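You operate a simulated robot arm through the tools that you are given. There is no shell and no other tool.

The job below is to be done with a simulated two-armed robot. You get a single attempt, and the scene is never put back.

TASK
Fit the orange bracket under both nuts, oil the rusty one, tighten both.
Fine: no spanner; use the bench's green nut driver; put the tools back.

Only the result counts: the job must be done as asked and must still hold three seconds after the hand-in. Knocking over, shifting, dropping, spilling or breaking anything else fails it.

THE ROBOT
Two 6-joint arms with two-finger parallel grippers on one trunk that stands fixed in place. Base frame: the origin is at the foot of the trunk, x ahead of it, y to its left, z up. Readings come in m, rad, newtons and seconds.
The left shoulder is at [0.28, 0.185, 1.18], the right one opposite. With the tool pointing down near the work surface each hand reaches from about 0.54 to 0.92 m from the base axis, measured 20 degrees to its own side. Payload 1.57 kg a hand.
The tool frame of a hand sits at the grasp point between the pads (the TCP): z along the fingers, y along the line on which they close. The tips reach 0.03 m beyond it. The gripper opens to 0.08 m. The fingers are 0.017 m wide and 0.012 m thick; the gripper's body (0.04 by 0.082 m) begins 0.08 m behind the TCP.
Orientation is told as [roll, pitch, yaw] about the base's x, y, z axes, in that order, counted from this pose: with the fingers straight down and closing along the base's y, the tool's x points along the base's -x, its y along +y and its z along -z.

THE INTERFACE
- The arms move only by the tool arm_command. It takes "left_moves", "right_moves" or both (then of equal length, played together; a hand with none holds still); each is text: rows parted by semicolons, each of 7 numbers parted by spaces: the shift along the tool's x, y, z in m, then the turn, a rotation vector about the tool's x, y, z in rad, then the opening, from 0 (shut) to 1 (fully open). In form: dx dy dz rx ry rz grip; .... A call has 1 to 20 rows; each row is the pose to reach, as a shift and turn from the pose commanded when the call began, along the tool's axes at that moment. Rows are played at 5 a second. More than 0.05 m and 0.15 rad between two rows, or a gripper value outside its range, and nothing of the call is played. A pose out of reach is approached as far as the arm can. The call stops where the force on the tool passes 40 N (or 10 N more than at its start, if that is more) or the arm is blocked; 0.2 s more then pass. The fingers move at their own pace (about 0.153 m/s each) and stop on an object; they squeeze with about 43 N. The grip force told is the motor's: it shows also when the fingers shut on nothing. Time passes only in rows, and 0.2 s behind the last, so rows that repeat a pose let the fingers close. The reply holds the time, the measured pose of the TCP, the force on the tool along the base axes, the opening and the grip force, in the units named above and with some noise, with the torque about the TCP (base axes, N m) and any sound that the robot's microphone picked up.
- Cameras (640 x 400 px; columns grow to the right, rows downward): "scene" is now at [0.221, 0.0466, 1.6142]; the picture's right is [0.60, -0.80, 0.00], its down [-0.63, -0.47, -0.63] and it looks along [0.50, 0.37, -0.78] (base axes); focal length 315 px, centre (320, 200). "left" rides on the left gripper at [0.072, 0.007, -0.122] in its tool frame; the picture's right is [-0.09, 1.00, 0.00], its down [-0.84, -0.08, -0.54] and it looks along [-0.54, -0.05, 0.84] (tool axes); focal length 238 px, centre (320, 200). "right" rides on the right gripper at [0.072, -0.007, -0.122] in its tool frame; the picture's right is [0.09, 1.00, 0.00], its down [-0.84, 0.08, -0.54] and it looks along [-0.54, 0.05, 0.84] (tool axes); focal length 238 px, centre (320, 200). There is no depth. A picture from a camera that has moved, and an enlarged one, comes with that camera's place and axes in the base frame and with its lens.
- grab_frame(camera): a new picture of that camera. It takes no simulated time.
- slide_trunk(by): slides the trunk up (or, below 0, down) by that many m; the arms and the scene camera ride with it, the base frame stays. It gives what a move gives, with no picture.
- pan_tilt(pan, tilt): turns the head with the scene camera to pan (to the left, within 1.501 rad either way) and tilt (down, from -0.506 to 1.204), counted from straight ahead of the robot. It gives what a move gives.
- zoom(camera, box): a new picture of the part [left, top, right, bottom] of that camera's present view, enlarged. It takes no simulated time.
- job_done(): hands the job in; it is judged then, once.

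Nothing tells you positions but the pictures and the camera data. Unless the task says otherwise, let go and move clear before handing in.

The tools are called after "Emit:" as name(argument=value, ...) on one line, values as JSON. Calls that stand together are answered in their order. arm_command: Moves the arms, as the interface text tells. Its arguments: {"type":"object","properties":{"left_moves":{"type":"string"},"right_moves":{"type":"string"}},"required":[]} The other tools are called the same way: slide_trunk (by) moves the trunk up or down; pan_tilt (pan, tilt) turns the head that bears the scene camera; grab_frame (camera) takes a picture; zoom (camera, box) takes an enlarged picture of a part of a camera's view; job_done () hands the job in.

At the start:

```text
time: 0.0
left_position: [0.4279, 0.4337, 1.1996]
left_tcp_rot: [0.002, 0.0, 0.002]
left_wrist_force: [-0.2, -0.7, -0.3]
left_ft_torque: [-0.02, -0.01, 0.03]
left_grip_width: 0.0802
left_gripper_force: 0.2
right_position: [0.618, 0.0104, 1.2724]
right_tcp_rot: [0.001, 0.001, -0.001]
right_wrist_force: [0.1, 0.7, -0.7]
right_ft_torque: [-0.02, -0.01, 0.02]
right_grip_width: 0.0799
right_gripper_force: 0.0
trunk travel left (down, up): [-0.875, 0.115]
head pan, tilt (commanded): [0.641, 0.895]
```

scene: 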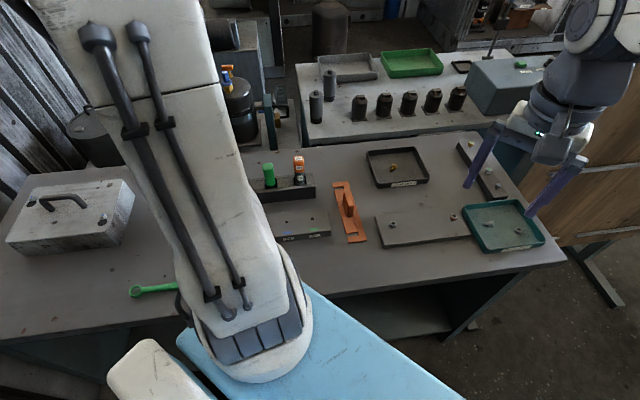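
right: 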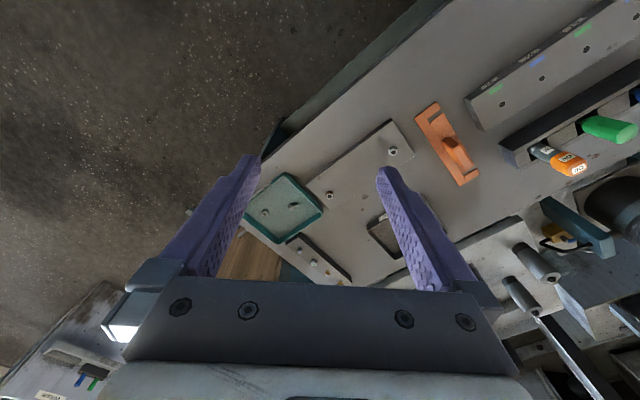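
left: 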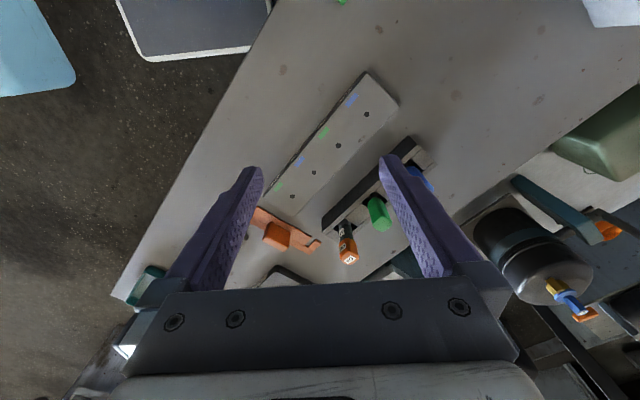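

I see a bench with a plate carrying two nuts, an orange bracket, a rack with a green nut driver and an orange oil bottle or similar, plus trays. I'll take closer looks before moving anything.

Emit:
zoom(camera="scene", box=[240, 130, 400, 250])

Emit:
zoom(camera="scene", box=[360, 140, 560, 265])

Emit:
zoom(camera="right", box=[400, 60, 640, 210])

Emit:
zoom(camera="right", box=[230, 100, 430, 280])

Emit:
zoom(camera="left", box=[240, 60, 460, 290])

```text
3.33 times, centred on (320, 190) of scene
camera zoom: at [0.221, 0.0466, 1.6142], right [0.6, -0.8, 0.0], down [-0.63, -0.47, -0.63], along [0.5, 0.37, -0.78], focal length 1049 px, centre (320, 233)
```

zoom: 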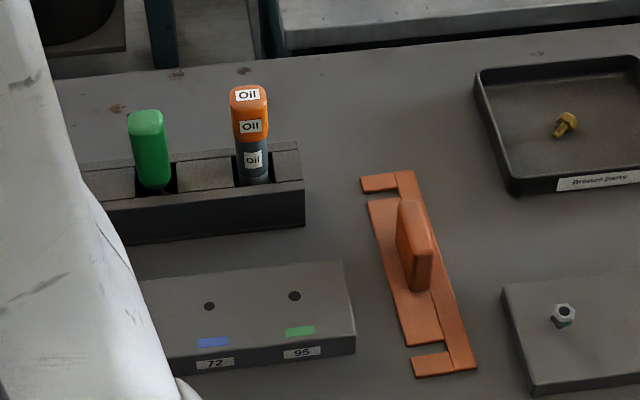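

```text
3.20 times, centred on (460, 202) of scene
camera zoom: at [0.221, 0.0466, 1.6142], right [0.6, -0.8, 0.0], down [-0.63, -0.47, -0.63], along [0.5, 0.37, -0.78], focal length 1007 px, centre (-128, 192)
```

zoom: 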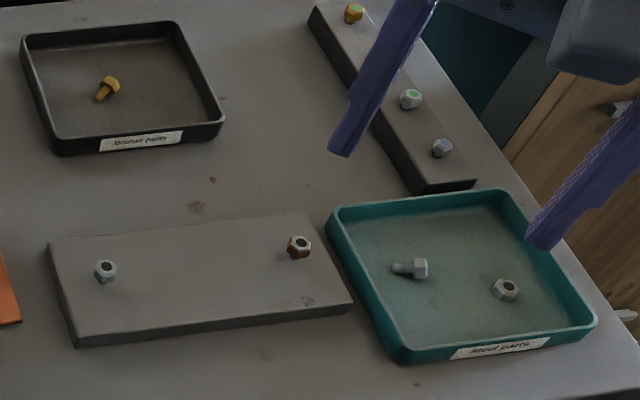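

```text
2.67 times, centred on (520, 135) of right
camera zoom: at [0.5471, 0.0033, 1.3947], right [-0.09, 1.0, 0.0], down [0.84, 0.08, 0.54], along [0.54, 0.05, -0.84], focal length 636 px, centre (-213, 373)
```

zoom: 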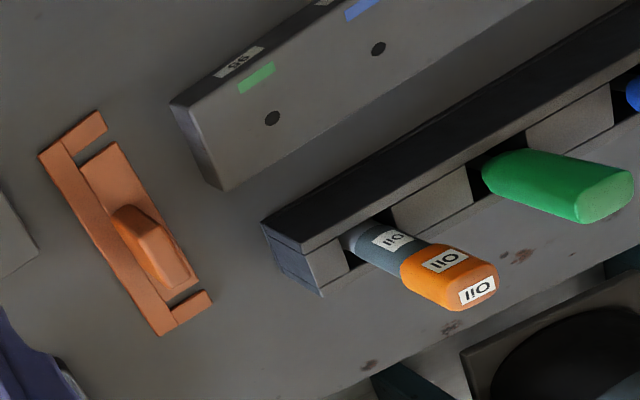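

```text
2.22 times, centred on (330, 190) of right
camera zoom: at [0.5471, 0.0033, 1.3947], right [-0.09, 1.0, 0.0], down [0.84, 0.08, 0.54], along [0.54, 0.05, -0.84], focal length 530 px, centre (298, 222)
```

zoom: 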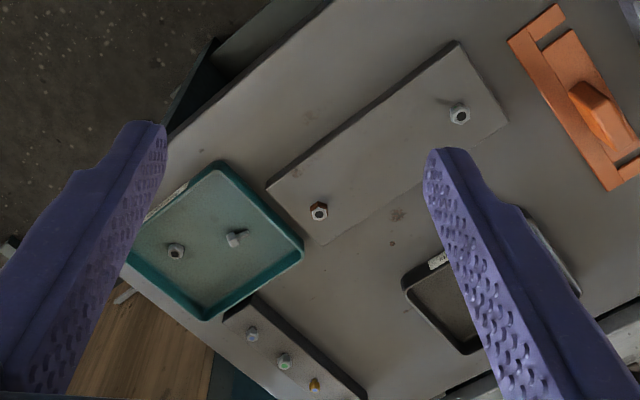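

```text
1.74 times, centred on (350, 175) of left
camera zoom: at [0.3559, 0.4385, 1.3235], right [0.09, 1.0, 0.0], down [0.84, -0.08, 0.54], along [0.54, -0.05, -0.84], focal length 414 px, centre (268, 244)
```

zoom: 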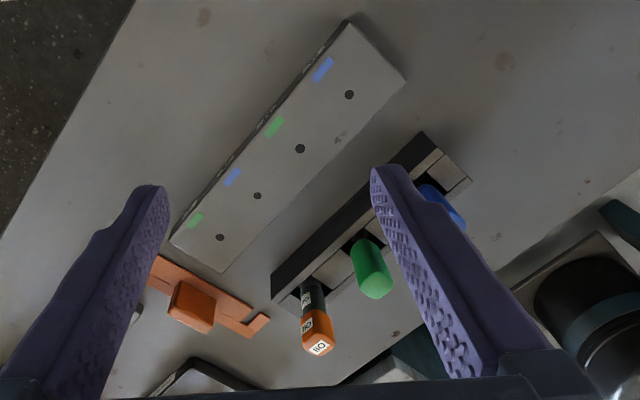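

The nuts triangulate to about (0.72, 0.17, 0.917) for the clean one and (0.85, 0.05, 0.905) for the rusty one. The green driver's top is near (0.63, 0.53, 1.00) and the oiler's top near (0.68, 0.46, 1.025). I'll zoom in further for detail.

Emit:
zoom(camera="scene", box=[320, 170, 384, 250])

Emit:
zoom(camera="scene", box=[370, 200, 480, 262])

Emit:
zoom(camera="scene", box=[380, 205, 410, 230])

Emit:
zoom(camera="scene", box=[440, 205, 470, 230])

Emit:
zoom(camera="scene", box=[250, 150, 320, 195])

Emit:
zoom(camera="left", box=[260, 70, 400, 220])

Emit:
zoom(camera="scene", box=[440, 130, 520, 210])

```text
5.00 times, centred on (352, 210) of scene
camera zoom: at [0.221, 0.0466, 1.6142], right [0.6, -0.8, 0.0], down [-0.63, -0.47, -0.63], along [0.5, 0.37, -0.78], focal length 1574 px, centre (160, 150)
```

zoom: 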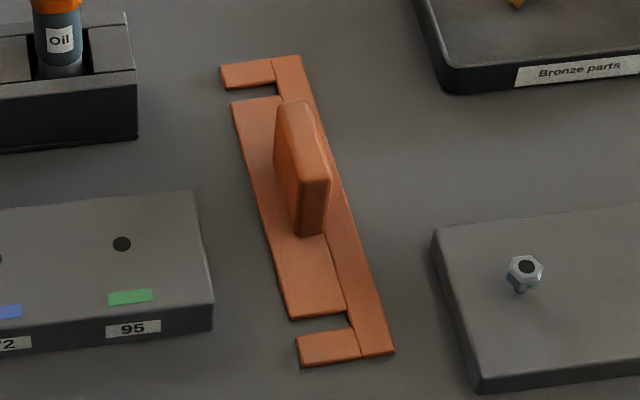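

```text
5.82 times, centred on (425, 231) of scene
camera zoom: at [0.221, 0.0466, 1.6142], right [0.6, -0.8, 0.0], down [-0.63, -0.47, -0.63], along [0.5, 0.37, -0.78], focal length 1832 px, centre (-291, 20)
```

zoom: 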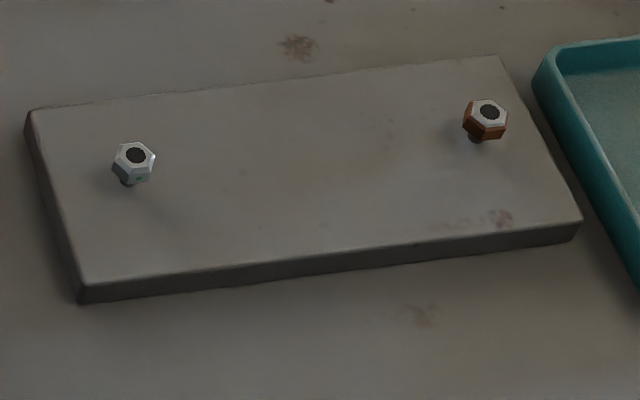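

```text
16.00 times, centred on (395, 218) of scene
camera zoom: at [0.221, 0.0466, 1.6142], right [0.6, -0.8, 0.0], down [-0.63, -0.47, -0.63], along [0.5, 0.37, -0.78], focal length 5037 px, centre (-880, -80)
```

zoom: 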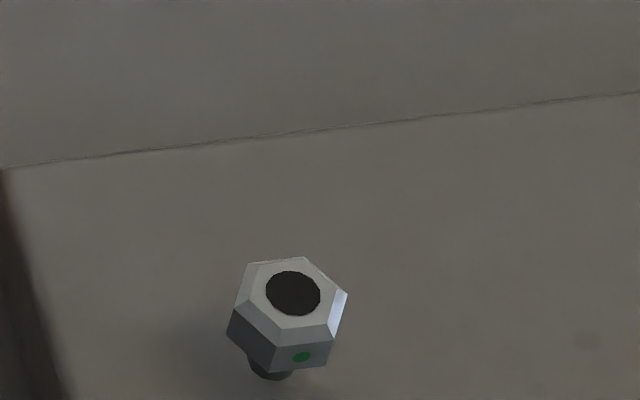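

```text
16.00 times, centred on (455, 218) of scene
camera zoom: at [0.221, 0.0466, 1.6142], right [0.6, -0.8, 0.0], down [-0.63, -0.47, -0.63], along [0.5, 0.37, -0.78], focal length 5037 px, centre (-1840, -80)
```

zoom: 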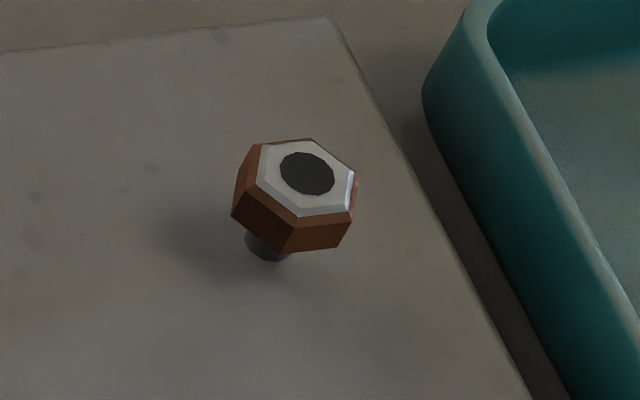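

```text
8.89 times, centred on (285, 172) of scene
camera zoom: at [0.221, 0.0466, 1.6142], right [0.6, -0.8, 0.0], down [-0.63, -0.47, -0.63], along [0.5, 0.37, -0.78], focal length 2798 px, centre (631, 444)
```

zoom: 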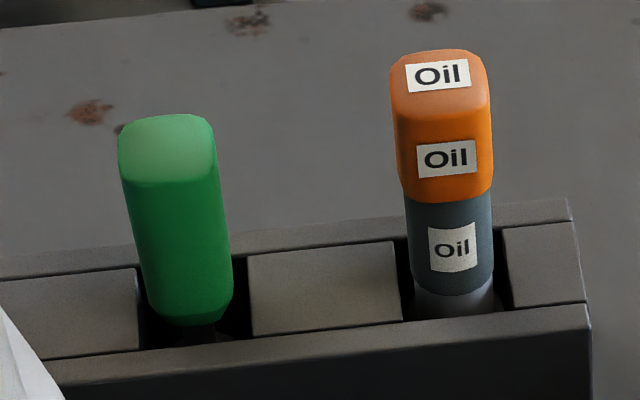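

```text
2.67 times, centred on (330, 145) of left
camera zoom: at [0.3559, 0.4385, 1.3235], right [0.09, 1.0, 0.0], down [0.84, -0.08, 0.54], along [0.54, -0.05, -0.84], focal length 636 px, centre (293, 347)
```

zoom: 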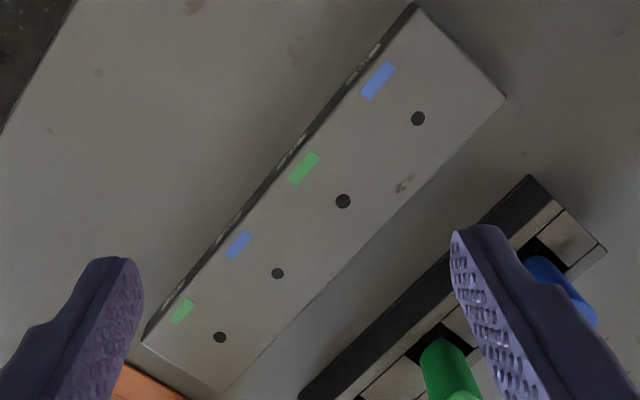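

```text
5.00 times, centred on (480, 170) of scene
camera zoom: at [0.221, 0.0466, 1.6142], right [0.6, -0.8, 0.0], down [-0.63, -0.47, -0.63], along [0.5, 0.37, -0.78], focal length 1574 px, centre (-480, 350)
```

zoom: 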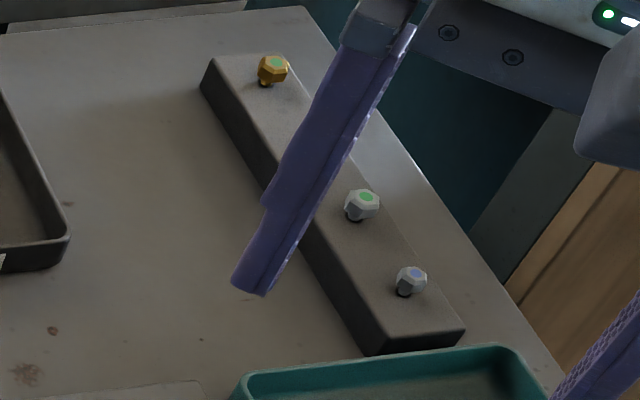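

Both nuts carry coloured dots and the clean one's is green. The bracket is a slotted bar about 0.22 m long with a fin handle. I'll move the right hand aside and down for a close side view of the nuts, and raise the left hand to clear the scene camera's view.

Emit:
arm_command(right_moves="0 -0.025 0.03 0 0 0 0; 0 -0.05 0.06 0 0 0 0; 0 -0.075 0.09 0 0 0 0; 0 -0.1 0.12 0 0 0 0; 0 -0.1 0.12 0 0 0 0")

Emit:
grab_frame(camera="right")

Emit:
grab_frame(camera="scene")

```text
time: 1.2
left_position: [0.4291, 0.4331, 1.2004]
left_tcp_rot: [0.002, -0.001, 0.001]
left_wrist_force: [0.1, -0.3, -0.4]
left_ft_torque: [0.02, 0.03, -0.01]
left_grip_width: 0.0803
left_gripper_force: 0.1
right_position: [0.6179, -0.0918, 1.1538]
right_tcp_rot: [0.002, 0.001, 0.003]
right_wrist_force: [0.2, -0.8, -0.7]
right_ft_torque: [-0.02, 0.04, -0.01]
right_grip_width: 0.0002
right_gripper_force: 21.4
trunk travel left (down, up): [-0.875, 0.115]
head pan, tilt (commanded): [0.641, 0.895]
```

```text
taken
camera right: at [0.5465, -0.0992, 1.2753], right [-0.09, 1.0, 0.0], down [0.84, 0.08, 0.54], along [0.54, 0.05, -0.84], focal length 238 px, centre (320, 200)
```

right: 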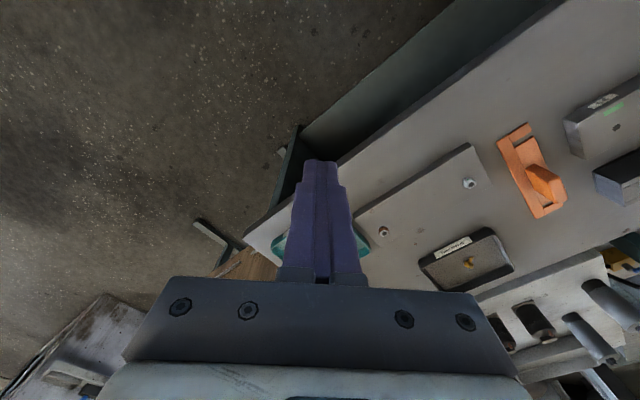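

```text
taken
camera scene: at [0.2213, 0.0465, 1.6142], right [0.6, -0.8, 0.0], down [-0.63, -0.47, -0.63], along [0.5, 0.37, -0.78], focal length 315 px, centre (320, 200)
```

scene: 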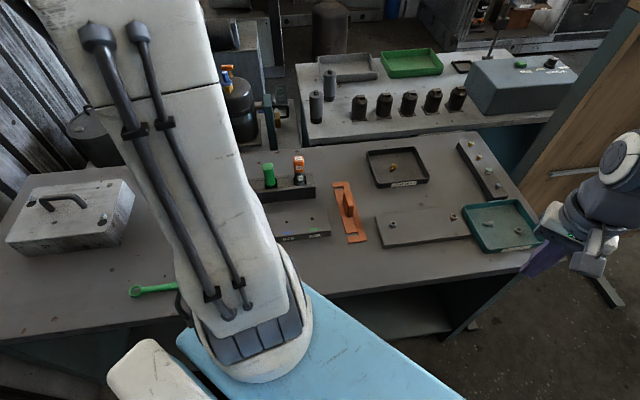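

Emit:
zoom(camera="right", box=[440, 100, 600, 220])

Emit:
zoom(camera="right", box=[350, 140, 510, 260])

Emit:
zoom(camera="right", box=[450, 170, 490, 200])

Emit:
zoom(camera="right", box=[365, 215, 405, 245])

Emit:
zoom(camera="scene", box=[360, 195, 500, 260])

Emit:
zoom(camera="right", box=[540, 70, 640, 200])

```text
3.33 times, centred on (520, 160) of right
camera zoom: at [0.5465, -0.0992, 1.2753], right [-0.09, 1.0, 0.0], down [0.84, 0.08, 0.54], along [0.54, 0.05, -0.84], focal length 794 px, centre (-347, 333)
```

zoom: 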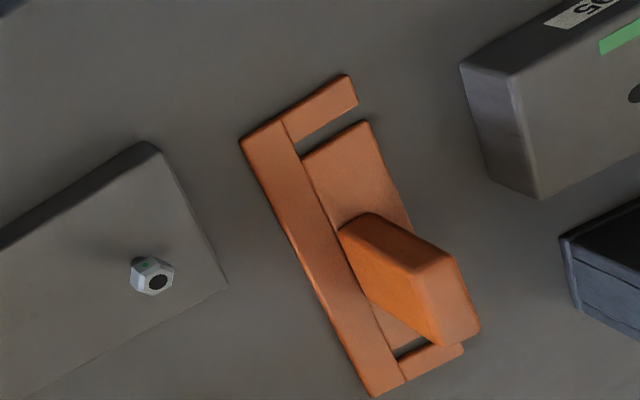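

```text
3.33 times, centred on (430, 200) of right
camera zoom: at [0.5465, -0.0992, 1.2753], right [-0.09, 1.0, 0.0], down [0.84, 0.08, 0.54], along [0.54, 0.05, -0.84], focal length 794 px, centre (-47, 200)
```

zoom: 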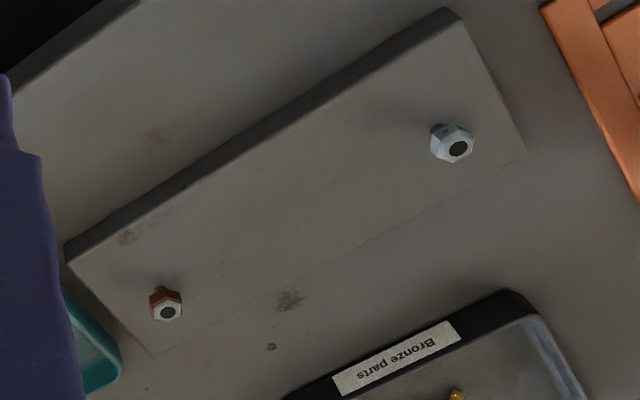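

```text
13.33 times, centred on (470, 185) of right
camera zoom: at [0.5465, -0.0992, 1.2753], right [-0.09, 1.0, 0.0], down [0.84, 0.08, 0.54], along [0.54, 0.05, -0.84], focal length 3178 px, centre (-1680, 400)
```

zoom: 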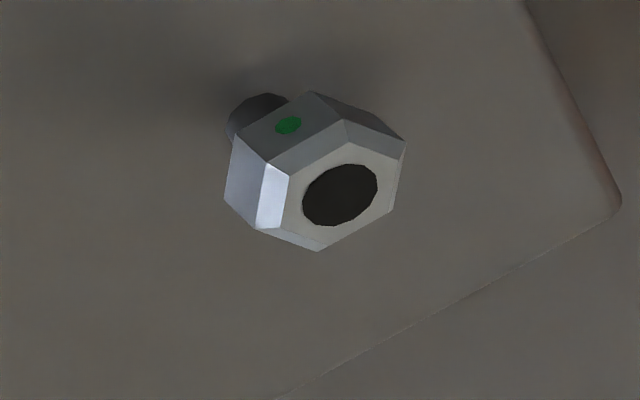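

```text
13.33 times, centred on (385, 230) of right
camera zoom: at [0.5465, -0.0992, 1.2753], right [-0.09, 1.0, 0.0], down [0.84, 0.08, 0.54], along [0.54, 0.05, -0.84], focal length 3178 px, centre (-547, -200)
```

zoom: 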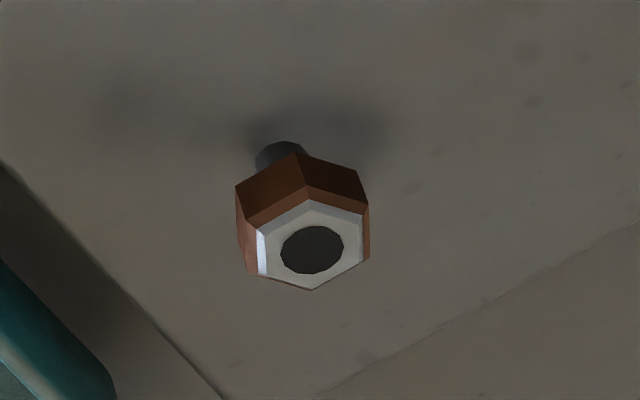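

```text
4.57 times, centred on (430, 228) of scene
camera zoom: at [0.2213, 0.0465, 1.6142], right [0.6, -0.8, 0.0], down [-0.63, -0.47, -0.63], along [0.5, 0.37, -0.78], focal length 1439 px, centre (-183, 74)
```

zoom: 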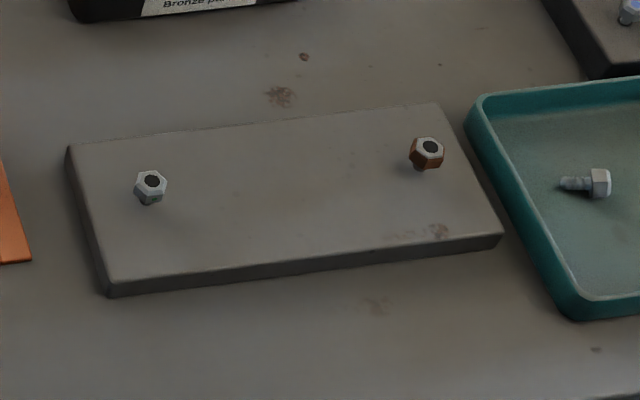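

```text
3.08 times, centred on (590, 135) of right
camera zoom: at [0.5465, -0.0992, 1.2753], right [-0.09, 1.0, 0.0], down [0.84, 0.08, 0.54], along [0.54, 0.05, -0.84], focal length 733 px, centre (-511, 400)
```

zoom: 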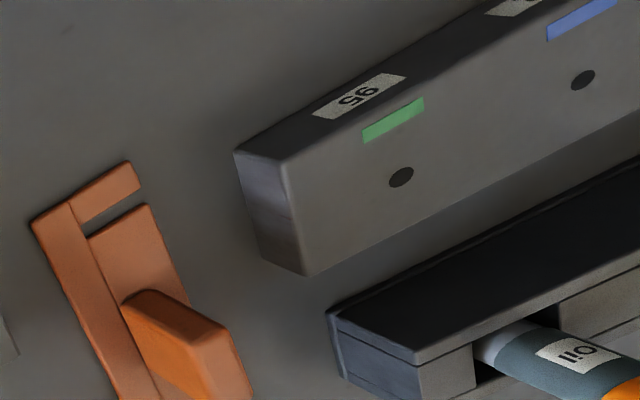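

The bracket's fin centre is near (0.708, 0.310), its top at z≈0.939, and its long axis lies about 47° from x. The stud tops are near (0.719, 0.174) and (0.841, 0.054) at z≈0.921, with the plate top at about 0.901. Next I'll bring the left hand above the fin with its closing line across it.

Emit:
arm_command(left_moves="-0.031 -0.0137 0.0166 0 0 -0.091 1; -0.062 -0.0274 0.0332 0 0 -0.182 1; -0.093 -0.0411 0.05 0 0 -0.273 1; -0.124 -0.0548 0.0664 0 0 -0.364 1; -0.155 -0.0685 0.083 0 0 -0.456 1; -0.186 -0.0822 0.1 0 0 -0.547 1; -0.217 -0.0959 0.1164 0 0 -0.638 1; -0.248 -0.1096 0.133 0 0 -0.729 1; -0.28 -0.1234 0.15 0 0 -0.82 1; -0.28 -0.1234 0.15 0 0 -0.82 1")

Emit:
grab_frame(camera="left")

Emit:
grab_frame(camera="scene")

Emit:
grab_frame(camera="right")

```text
time: 3.4
left_position: [0.708, 0.3113, 1.0494]
left_tcp_rot: [0.002, 0.0, 0.821]
left_wrist_force: [-0.7, 0.3, -0.9]
left_ft_torque: [0.02, 0.01, 0.01]
left_grip_width: 0.0799
left_gripper_force: 0.1
right_position: [0.6181, -0.0914, 1.1533]
right_tcp_rot: [0.0, 0.001, 0.003]
right_wrist_force: [0.2, 0.0, 0.8]
right_ft_torque: [-0.03, 0.01, -0.01]
right_grip_width: 0.0
right_gripper_force: 21.6
trunk travel left (down, up): [-0.875, 0.115]
head pan, tilt (commanded): [0.641, 0.895]
```

```text
taken
camera left: at [0.6532, 0.2619, 1.1725], right [-0.67, 0.74, 0.0], down [0.63, 0.56, 0.54], along [0.4, 0.36, -0.84], focal length 238 px, centre (320, 200)
```

left: 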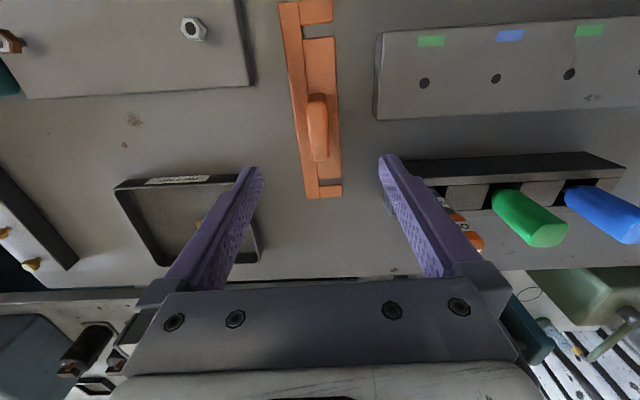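

```text
taken
camera scene: at [0.2214, 0.0465, 1.6141], right [0.6, -0.8, 0.0], down [-0.63, -0.47, -0.63], along [0.5, 0.37, -0.78], focal length 315 px, centre (320, 200)
```

scene: 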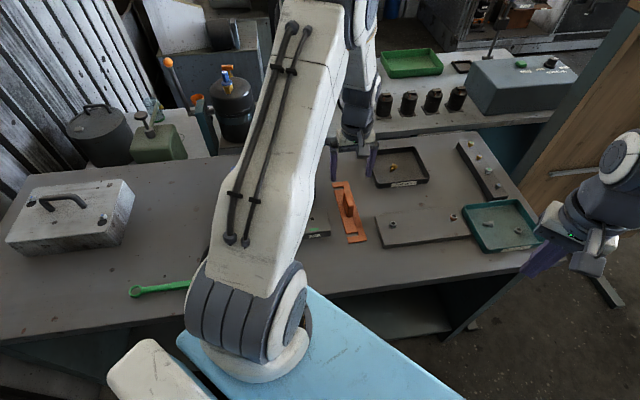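

```text
taken
camera right: at [0.5467, -0.0989, 1.2756], right [-0.09, 1.0, 0.0], down [0.84, 0.08, 0.54], along [0.54, 0.05, -0.84], focal length 238 px, centre (320, 200)
```

right: 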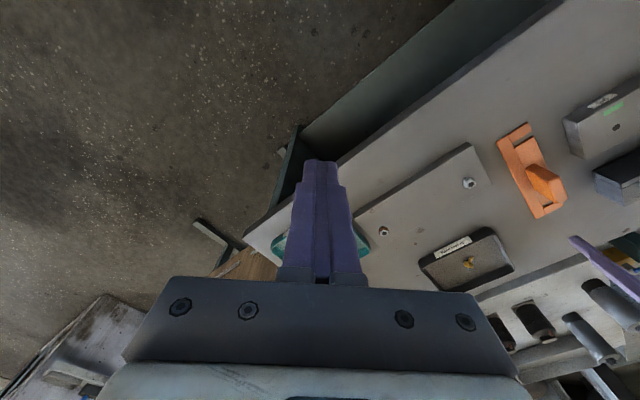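

The left hand is above the fin. I'll zoom in to check the alignment of the closing line with the fin.

Emit:
zoom(camera="left", box=[240, 0, 400, 200])

Emit:
zoom(camera="left", box=[370, 10, 640, 210])

Emit:
zoom(camera="left", box=[160, 0, 260, 80])

```text
2.00 times, centred on (320, 100) of left
camera zoom: at [0.6532, 0.2619, 1.1725], right [-0.67, 0.74, 0.0], down [0.63, 0.56, 0.54], along [0.4, 0.36, -0.84], focal length 477 px, centre (320, 400)
```

zoom: 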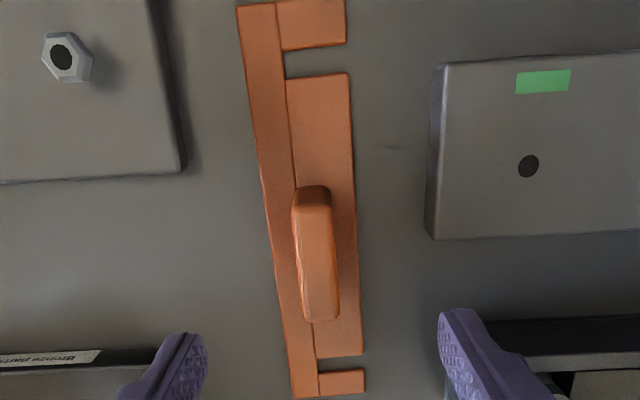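

```text
2.00 times, centred on (505, 110) of left
camera zoom: at [0.6532, 0.2619, 1.1725], right [-0.67, 0.74, 0.0], down [0.63, 0.56, 0.54], along [0.4, 0.36, -0.84], focal length 477 px, centre (-50, 380)
```

zoom: 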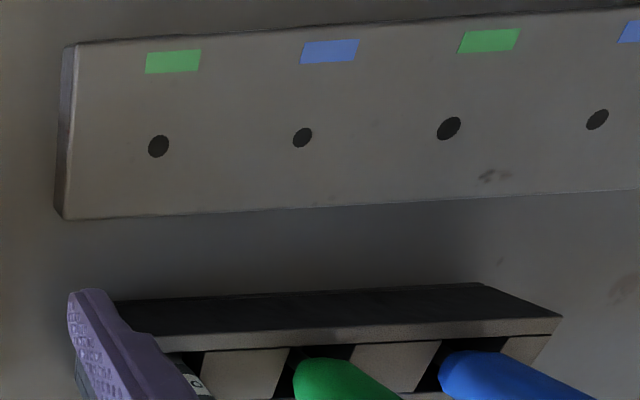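

```text
5.00 times, centred on (210, 40) of left
camera zoom: at [0.6532, 0.2619, 1.1725], right [-0.67, 0.74, 0.0], down [0.63, 0.56, 0.54], along [0.4, 0.36, -0.84], focal length 1192 px, centre (870, 1000)
```

zoom: 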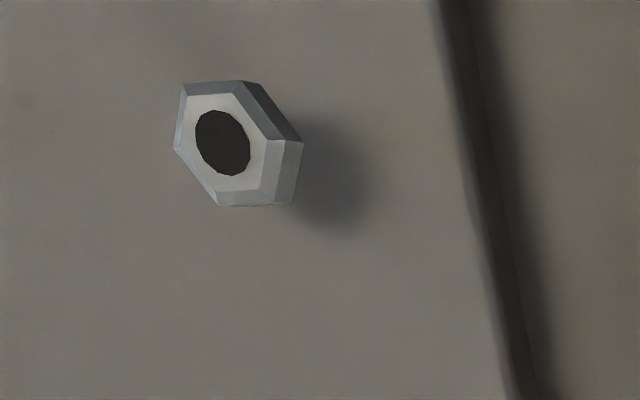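

The fin sits centred between the fingers. I'll go down to TCP z≈0.92 and close on the fin.

Emit:
arm_command(left_moves="0 0 0.026 0 0 0 1; 0 0 0.052 0 0 0 1; 0 0 0.078 0 0 0 1; 0 0 0.104 0 0 0 1; 0 0 0.129 0 0 0 1; 0 0 0.129 0 0 0 0; 0 0 0.129 0 0 0 0; 0 0 0.129 0 0 0 0")

Emit:
grab_frame(camera="left")

Emit:
zoom(camera="scene", box=[300, 140, 480, 260])

```text
time: 5.2
left_position: [0.7094, 0.3091, 0.9191]
left_tcp_rot: [0.001, -0.003, 0.824]
left_wrist_force: [-0.6, 1.1, 0.7]
left_ft_torque: [0.19, -0.23, 0.05]
left_grip_width: 0.0194
left_gripper_force: 33.4
right_position: [0.6175, -0.0921, 1.1533]
right_tcp_rot: [-0.001, 0.001, 0.002]
right_wrist_force: [-0.2, 0.2, -0.3]
right_ft_torque: [0.0, 0.01, 0.0]
right_grip_width: 0.0001
right_gripper_force: 21.6
trunk travel left (down, up): [-0.875, 0.115]
head pan, tilt (commanded): [0.641, 0.895]
```

```text
taken
camera left: at [0.6544, 0.2605, 1.042], right [-0.67, 0.75, 0.0], down [0.63, 0.56, 0.54], along [0.4, 0.36, -0.84], focal length 238 px, centre (320, 200)
```

left: 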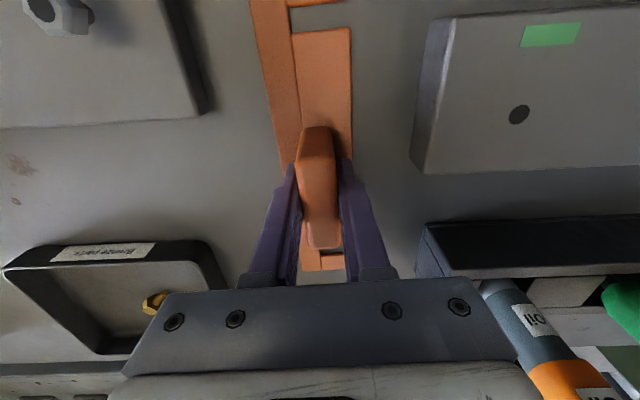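

```text
3.33 times, centred on (390, 200) of scene
camera zoom: at [0.221, 0.0466, 1.6142], right [0.6, -0.8, 0.0], down [-0.63, -0.47, -0.63], along [0.5, 0.37, -0.78], focal length 1049 px, centre (87, 200)
```

zoom: 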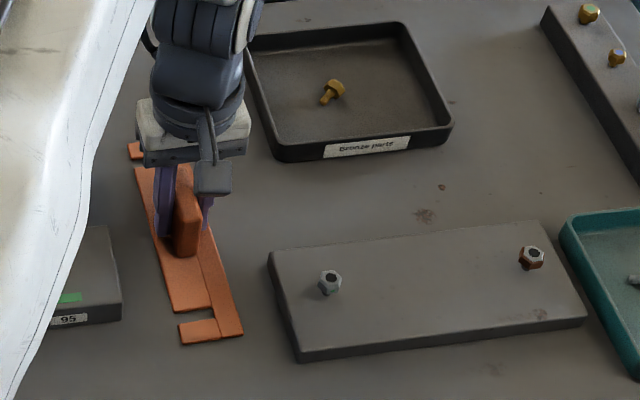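

The fin is gripped (width 0.019 m). I'll lift the bracket straight up and check how it hangs.

Emit:
arm_command(left_moves="0 0 -0.01 0 0 0 0; 0 0 -0.03 0 0 0 0; 0 0 -0.06 0 0 0 0; 0 0 -0.09 0 0 0 0; 0 0 -0.12 0 0 0 0; 0 0 -0.12 0 0 0 0")

Emit:
grab_frame(camera="left")

Emit:
zoom(camera="left", box=[230, 0, 410, 280])

Emit:
zoom(camera="scene", box=[300, 140, 480, 260])

Emit:
grab_frame(camera="right")

```text
time: 6.6
left_position: [0.7097, 0.3109, 1.04]
left_tcp_rot: [0.0, -0.001, 0.821]
left_wrist_force: [-0.4, -0.2, -3.3]
left_ft_torque: [-0.02, -0.01, 0.04]
left_grip_width: 0.0199
left_gripper_force: 33.9
right_position: [0.6175, -0.0918, 1.1543]
right_tcp_rot: [0.001, 0.001, 0.002]
right_wrist_force: [-0.2, 0.4, 0.6]
right_ft_torque: [0.03, -0.01, 0.01]
right_grip_width: 0.0003
right_gripper_force: 21.4
trunk travel left (down, up): [-0.875, 0.115]
head pan, tilt (commanded): [0.641, 0.895]
```

```text
taken
camera left: at [0.6542, 0.2608, 1.1628], right [-0.67, 0.75, 0.0], down [0.63, 0.56, 0.54], along [0.4, 0.36, -0.84], focal length 238 px, centre (320, 200)
```

left: 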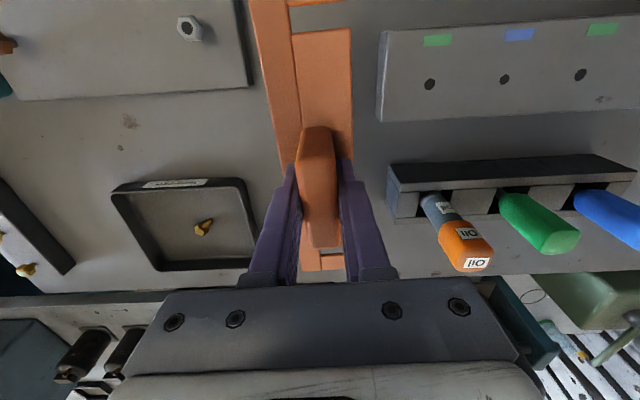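

```text
1.43 times, centred on (320, 140) of left
camera zoom: at [0.6542, 0.2608, 1.1628], right [-0.67, 0.75, 0.0], down [0.63, 0.56, 0.54], along [0.4, 0.36, -0.84], focal length 340 px, centre (320, 286)
```

zoom: 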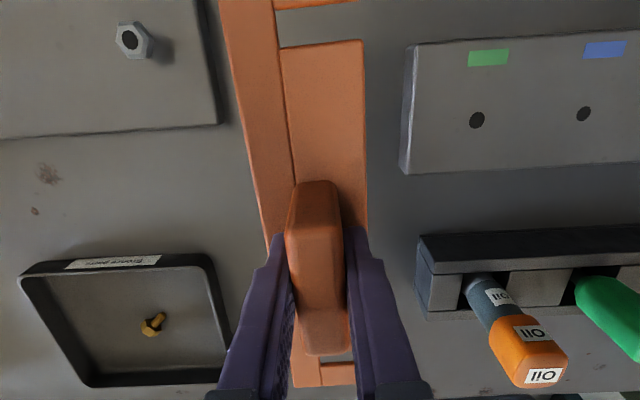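

```text
3.33 times, centred on (390, 200) of scene
camera zoom: at [0.221, 0.0466, 1.6142], right [0.6, -0.8, 0.0], down [-0.63, -0.47, -0.63], along [0.5, 0.37, -0.78], focal length 1049 px, centre (87, 200)
```

zoom: 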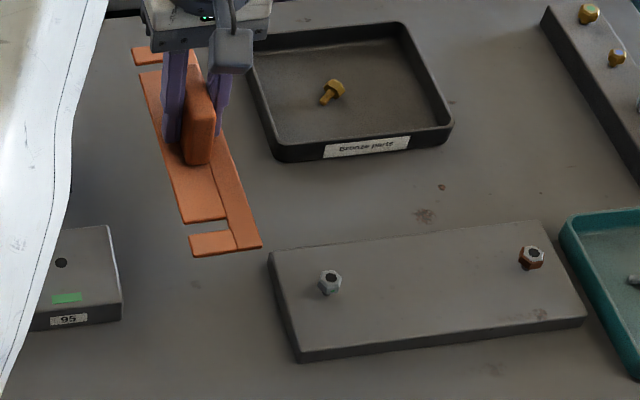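

```text
taken
camera right: at [0.5463, -0.0988, 1.2757], right [-0.09, 1.0, 0.0], down [0.84, 0.08, 0.54], along [0.54, 0.05, -0.84], focal length 238 px, centre (320, 200)
```

right: 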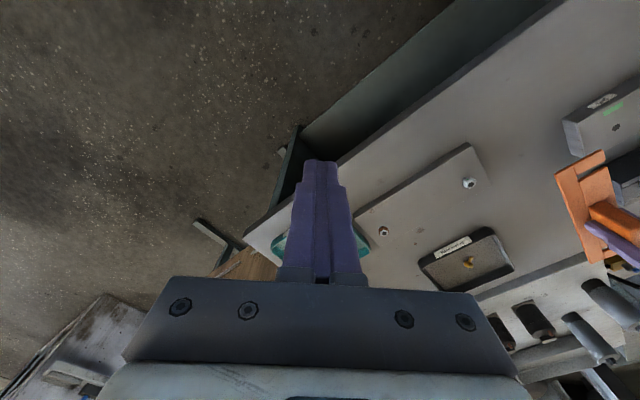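

The bracket hangs level. I'll move the right hand further out and lower as a side-view camera, then swing the bracket round to a staging point on the near side of the nuts.

Emit:
arm_command(right_moves="0 -0.02 0.014 0 0 -0.09 0; 0 -0.04 0.028 0 0 -0.18 0; 0 -0.06 0.042 0 0 -0.27 0; 0 -0.08 0.056 0 0 -0.36 0; 0 -0.1 0.07 0 0 -0.45 0; 0 -0.1 0.07 0 0 -0.45 0")

Emit:
grab_frame(camera="right")

```text
time: 8.0
left_position: [0.7093, 0.3088, 1.0387]
left_tcp_rot: [0.001, -0.002, 0.822]
left_wrist_force: [0.0, -0.9, -3.0]
left_ft_torque: [0.02, 0.0, -0.01]
left_grip_width: 0.0198
left_gripper_force: 33.7
right_position: [0.6195, -0.1898, 1.0824]
right_tcp_rot: [0.0, 0.001, 0.452]
right_wrist_force: [0.7, 0.8, -1.3]
right_ft_torque: [0.01, -0.08, 0.02]
right_grip_width: 0.0001
right_gripper_force: 21.6
trunk travel left (down, up): [-0.875, 0.115]
head pan, tilt (commanded): [0.641, 0.895]
```

```text
taken
camera right: at [0.5572, -0.2276, 1.204], right [-0.52, 0.86, 0.0], down [0.72, 0.44, 0.54], along [0.46, 0.28, -0.84], focal length 238 px, centre (320, 200)
```

right: 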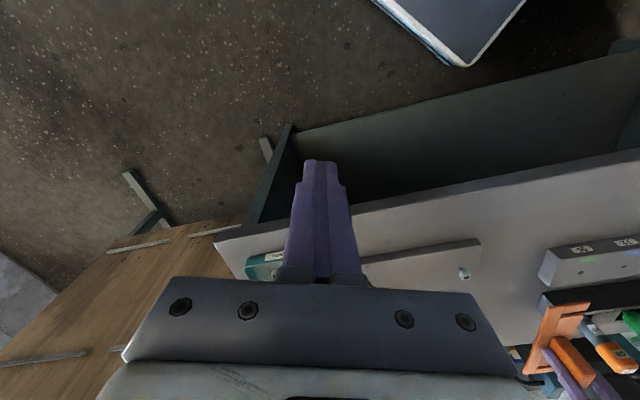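

The nuts fall behind the right hand in this view. I'll tilt the right hand so its camera looks lower, across the plate.

Emit:
arm_command(right_moves="0 0 0 0 -0.125 0 0; 0 0 0 0 -0.25 0 0; 0 0 0 0 -0.375 0 0; 0 0 0 0 -0.5 0 0; 0 0 0 0 -0.5 0 0")

Emit:
grab_frame(camera="right")

```text
time: 9.2
left_position: [0.7093, 0.3107, 1.0395]
left_tcp_rot: [0.001, 0.0, 0.821]
left_wrist_force: [0.7, -0.6, -2.1]
left_ft_torque: [0.03, 0.0, 0.01]
left_grip_width: 0.0197
left_gripper_force: 33.4
right_position: [0.6194, -0.1897, 1.0829]
right_tcp_rot: [-0.001, -0.499, 0.451]
right_wrist_force: [0.2, 0.1, 0.7]
right_ft_torque: [0.05, 0.03, -0.01]
right_grip_width: 0.0002
right_gripper_force: 20.8
right hand out of reach, approached as far as the arm can: row 3, 4
trunk travel left (down, up): [-0.875, 0.115]
head pan, tilt (commanded): [0.641, 0.895]
```

```text
taken
camera right: at [0.5132, -0.2489, 1.155], right [-0.51, 0.86, -0.04], down [0.39, 0.28, 0.88], along [0.77, 0.43, -0.48], focal length 238 px, centre (320, 200)
```

right: 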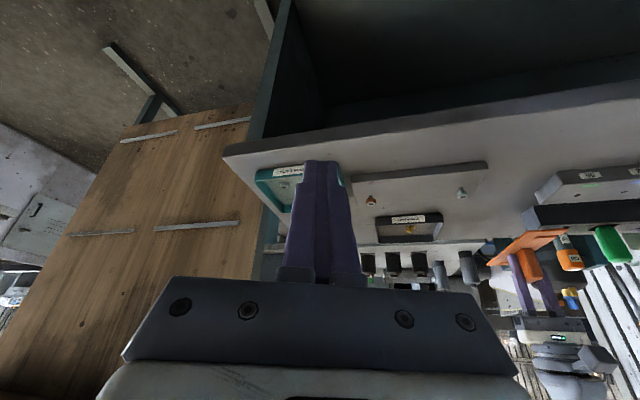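

Now both nuts are visible side-on, though this camera's picture is upside down. I'll zoom in to measure the gap.

Emit:
zoom(camera="right", box=[345, 150, 505, 250])

Emit:
zoom(camera="right", box=[446, 180, 478, 206])

Emit:
zoom(camera="right", box=[355, 188, 387, 214])

Emit:
zoom(camera="right", box=[480, 215, 600, 305])

```text
4.00 times, centred on (425, 200) of right
camera zoom: at [0.5132, -0.2489, 1.155], right [-0.51, 0.86, -0.04], down [0.39, 0.28, 0.88], along [0.77, 0.43, -0.48], focal length 953 px, centre (-100, 200)
```

zoom: 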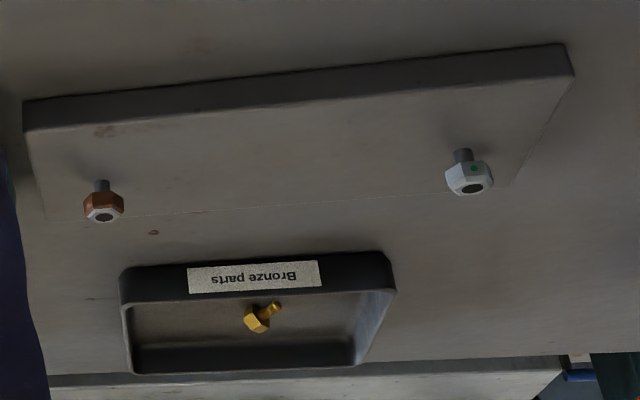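

```text
15.38 times, centred on (462, 193) of right
camera zoom: at [0.5132, -0.2489, 1.155], right [-0.51, 0.86, -0.04], down [0.39, 0.28, 0.88], along [0.77, 0.43, -0.48], focal length 3667 px, centre (-1865, 308)
```

zoom: 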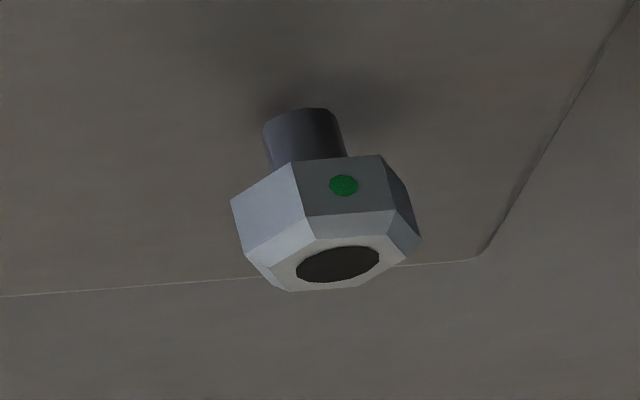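

```text
15.38 times, centred on (371, 201) of right
camera zoom: at [0.5132, -0.2489, 1.155], right [-0.51, 0.86, -0.04], down [0.39, 0.28, 0.88], along [0.77, 0.43, -0.48], focal length 3667 px, centre (-465, 185)
```

zoom: 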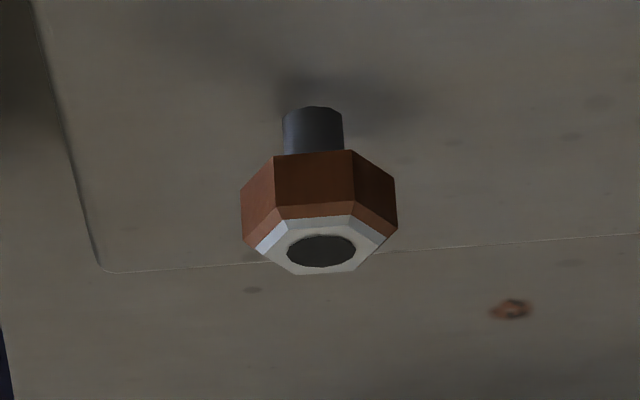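

```text
4.44 times, centred on (540, 260) of right
camera zoom: at [0.5132, -0.2489, 1.155], right [-0.51, 0.86, -0.04], down [0.39, 0.28, 0.88], along [0.77, 0.43, -0.48], focal length 1059 px, centre (-658, -67)
```

zoom: 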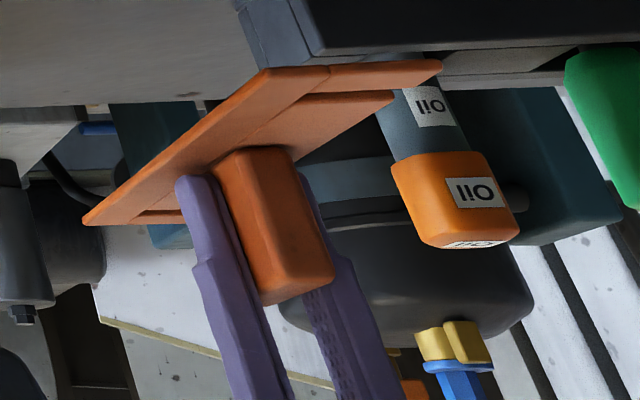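

The gap under the nuts is about 9–10 mm. I need the bench and plate heights more exactly, so I'll zoom on the plate's corner from both cameras.

Emit:
zoom(camera="scene", box=[376, 230, 408, 255])

Emit:
zoom(camera="right", box=[470, 155, 502, 180])

Emit:
zoom(camera="left", box=[170, 60, 270, 125])

Emit:
zoom(camera="right", box=[490, 225, 560, 270])

```text
16.00 times, centred on (392, 242) of scene
camera zoom: at [0.221, 0.0465, 1.6142], right [0.6, -0.8, 0.0], down [-0.63, -0.47, -0.63], along [0.5, 0.37, -0.78], focal length 5037 px, centre (-832, -480)
```

zoom: 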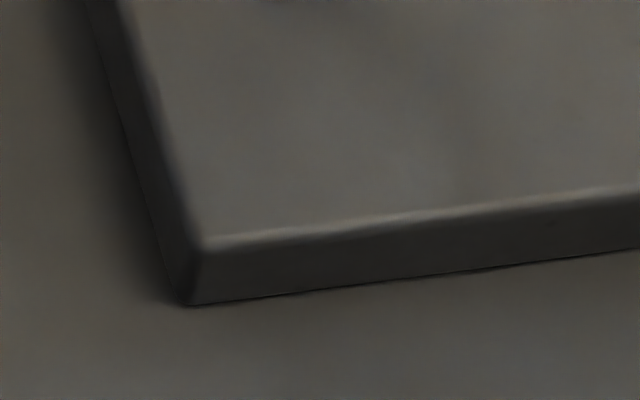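

```text
16.00 times, centred on (486, 168) of right
camera zoom: at [0.5132, -0.2489, 1.155], right [-0.51, 0.86, -0.04], down [0.39, 0.28, 0.88], along [0.77, 0.43, -0.48], focal length 3814 px, centre (-2336, 720)
```

zoom: 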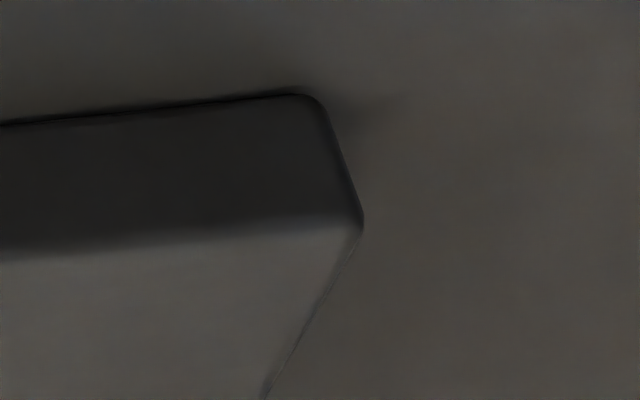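

```text
6.15 times, centred on (220, 92) of left
camera zoom: at [0.6544, 0.2609, 1.1625], right [-0.67, 0.75, 0.0], down [0.63, 0.56, 0.54], along [0.4, 0.36, -0.84], focal length 1467 px, centre (935, 862)
```

zoom: 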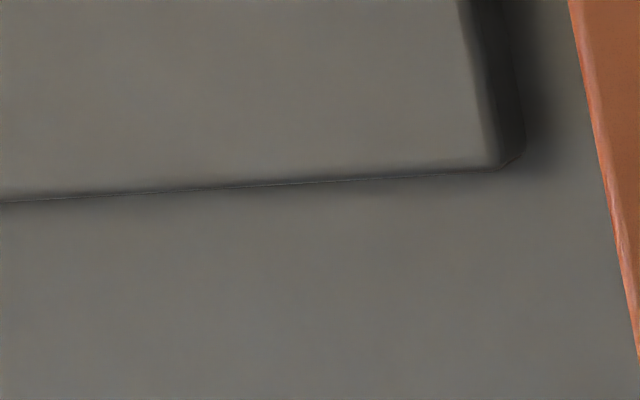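

```text
8.89 times, centred on (525, 248) of right
camera zoom: at [0.5132, -0.2489, 1.155], right [-0.51, 0.86, -0.04], down [0.39, 0.28, 0.88], along [0.77, 0.43, -0.48], focal length 2119 px, centre (-1502, -222)
```

zoom: 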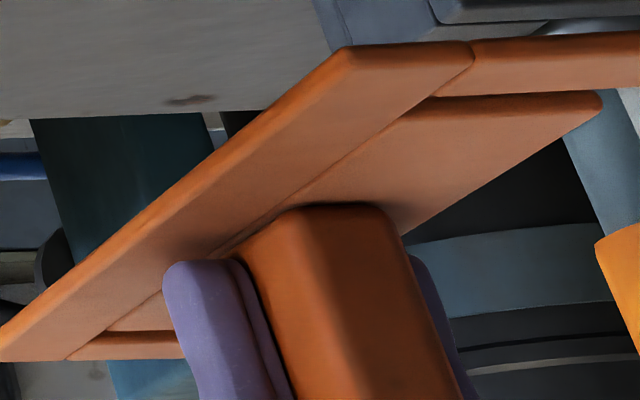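

The bench top is at z≈0.880, the plate at about 0.901 and the nut undersides at about 0.910. The bracket's underside should hang about 0.040 below the TCP. I'll swing the bracket at height to a staging pose 75 mm short of the stud line, with its slots facing the studs.

Emit:
arm_command(left_moves="0.0141 -0.0153 0 0 0 0.1333 0; 0.0283 -0.0307 0 0 0 0.2665 0; 0.0424 -0.046 0 0 0 0.3998 0; 0.0565 -0.0613 0 0 0 0.533 0; 0.0707 -0.0766 0 0 0 0.6663 0; 0.0848 -0.092 0 0 0 0.7995 0; 0.0989 -0.1073 0 0 0 0.9328 0; 0.1131 -0.1226 0 0 0 1.066 0; 0.1272 -0.1379 0 0 0 1.1993 0; 0.1413 -0.1533 0 0 0 1.3325 0; 0.1555 -0.1686 0 0 0 1.4658 0; 0.1696 -0.1839 0 0 0 1.599 0; 0.1696 -0.1839 0 0 0 1.599 0")

Emit:
grab_frame(camera="scene")

Emit:
grab_frame(camera="left")

Emit:
grab_frame(camera="right")

```text
time: 12.0
left_position: [0.729, 0.0607, 1.0389]
left_tcp_rot: [0.002, 0.002, -0.781]
left_wrist_force: [0.9, -0.4, -2.4]
left_ft_torque: [-0.01, 0.01, 0.01]
left_grip_width: 0.0198
left_gripper_force: 33.1
right_position: [0.6191, -0.1887, 1.0829]
right_tcp_rot: [0.003, -0.498, 0.451]
right_wrist_force: [-0.1, 0.4, -0.1]
right_ft_torque: [0.0, 0.02, 0.01]
right_grip_width: 0.0
right_gripper_force: 21.3
trunk travel left (down, up): [-0.875, 0.115]
head pan, tilt (commanded): [0.641, 0.895]
```

```text
taken
camera scene: at [0.2212, 0.0463, 1.6142], right [0.6, -0.8, 0.0], down [-0.63, -0.47, -0.63], along [0.5, 0.37, -0.78], focal length 315 px, centre (320, 200)
```

scene: 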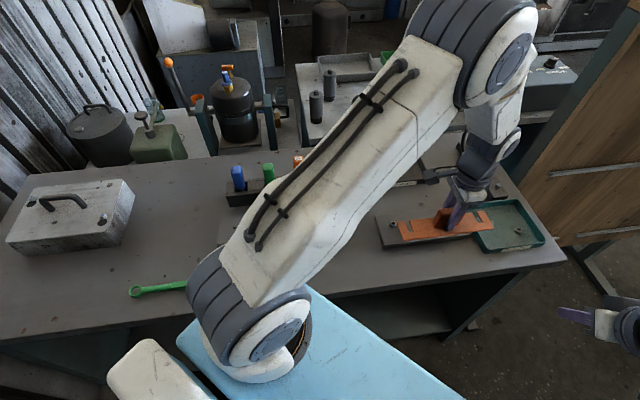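

```text
taken
camera left: at [0.6818, 0.1146, 1.1624], right [0.77, 0.64, 0.0], down [0.54, -0.64, 0.54], along [0.35, -0.41, -0.84], focal length 238 px, centre (320, 200)
```

left: 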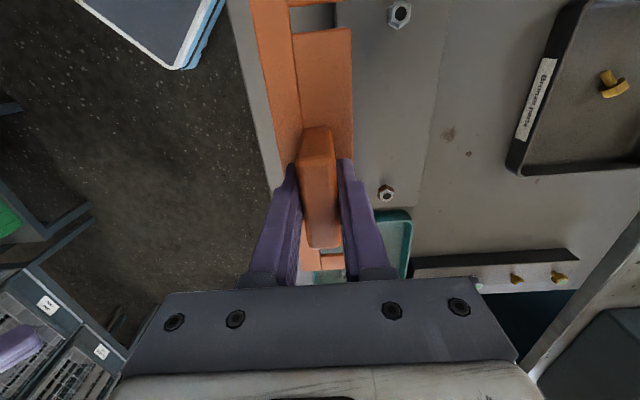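

```text
taken
camera right: at [0.5136, -0.2489, 1.155], right [-0.51, 0.86, -0.04], down [0.39, 0.28, 0.88], along [0.77, 0.43, -0.48], focal length 238 px, centre (320, 200)
```

right: 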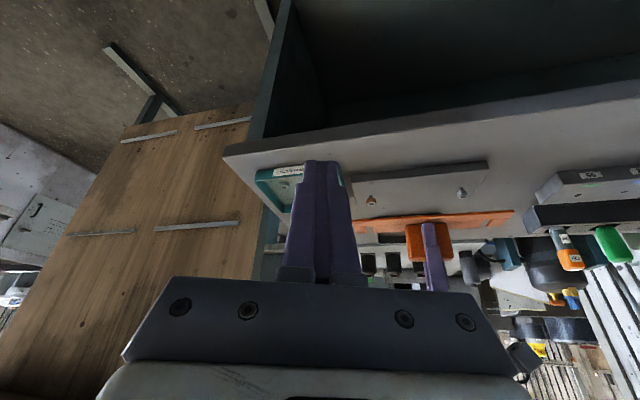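

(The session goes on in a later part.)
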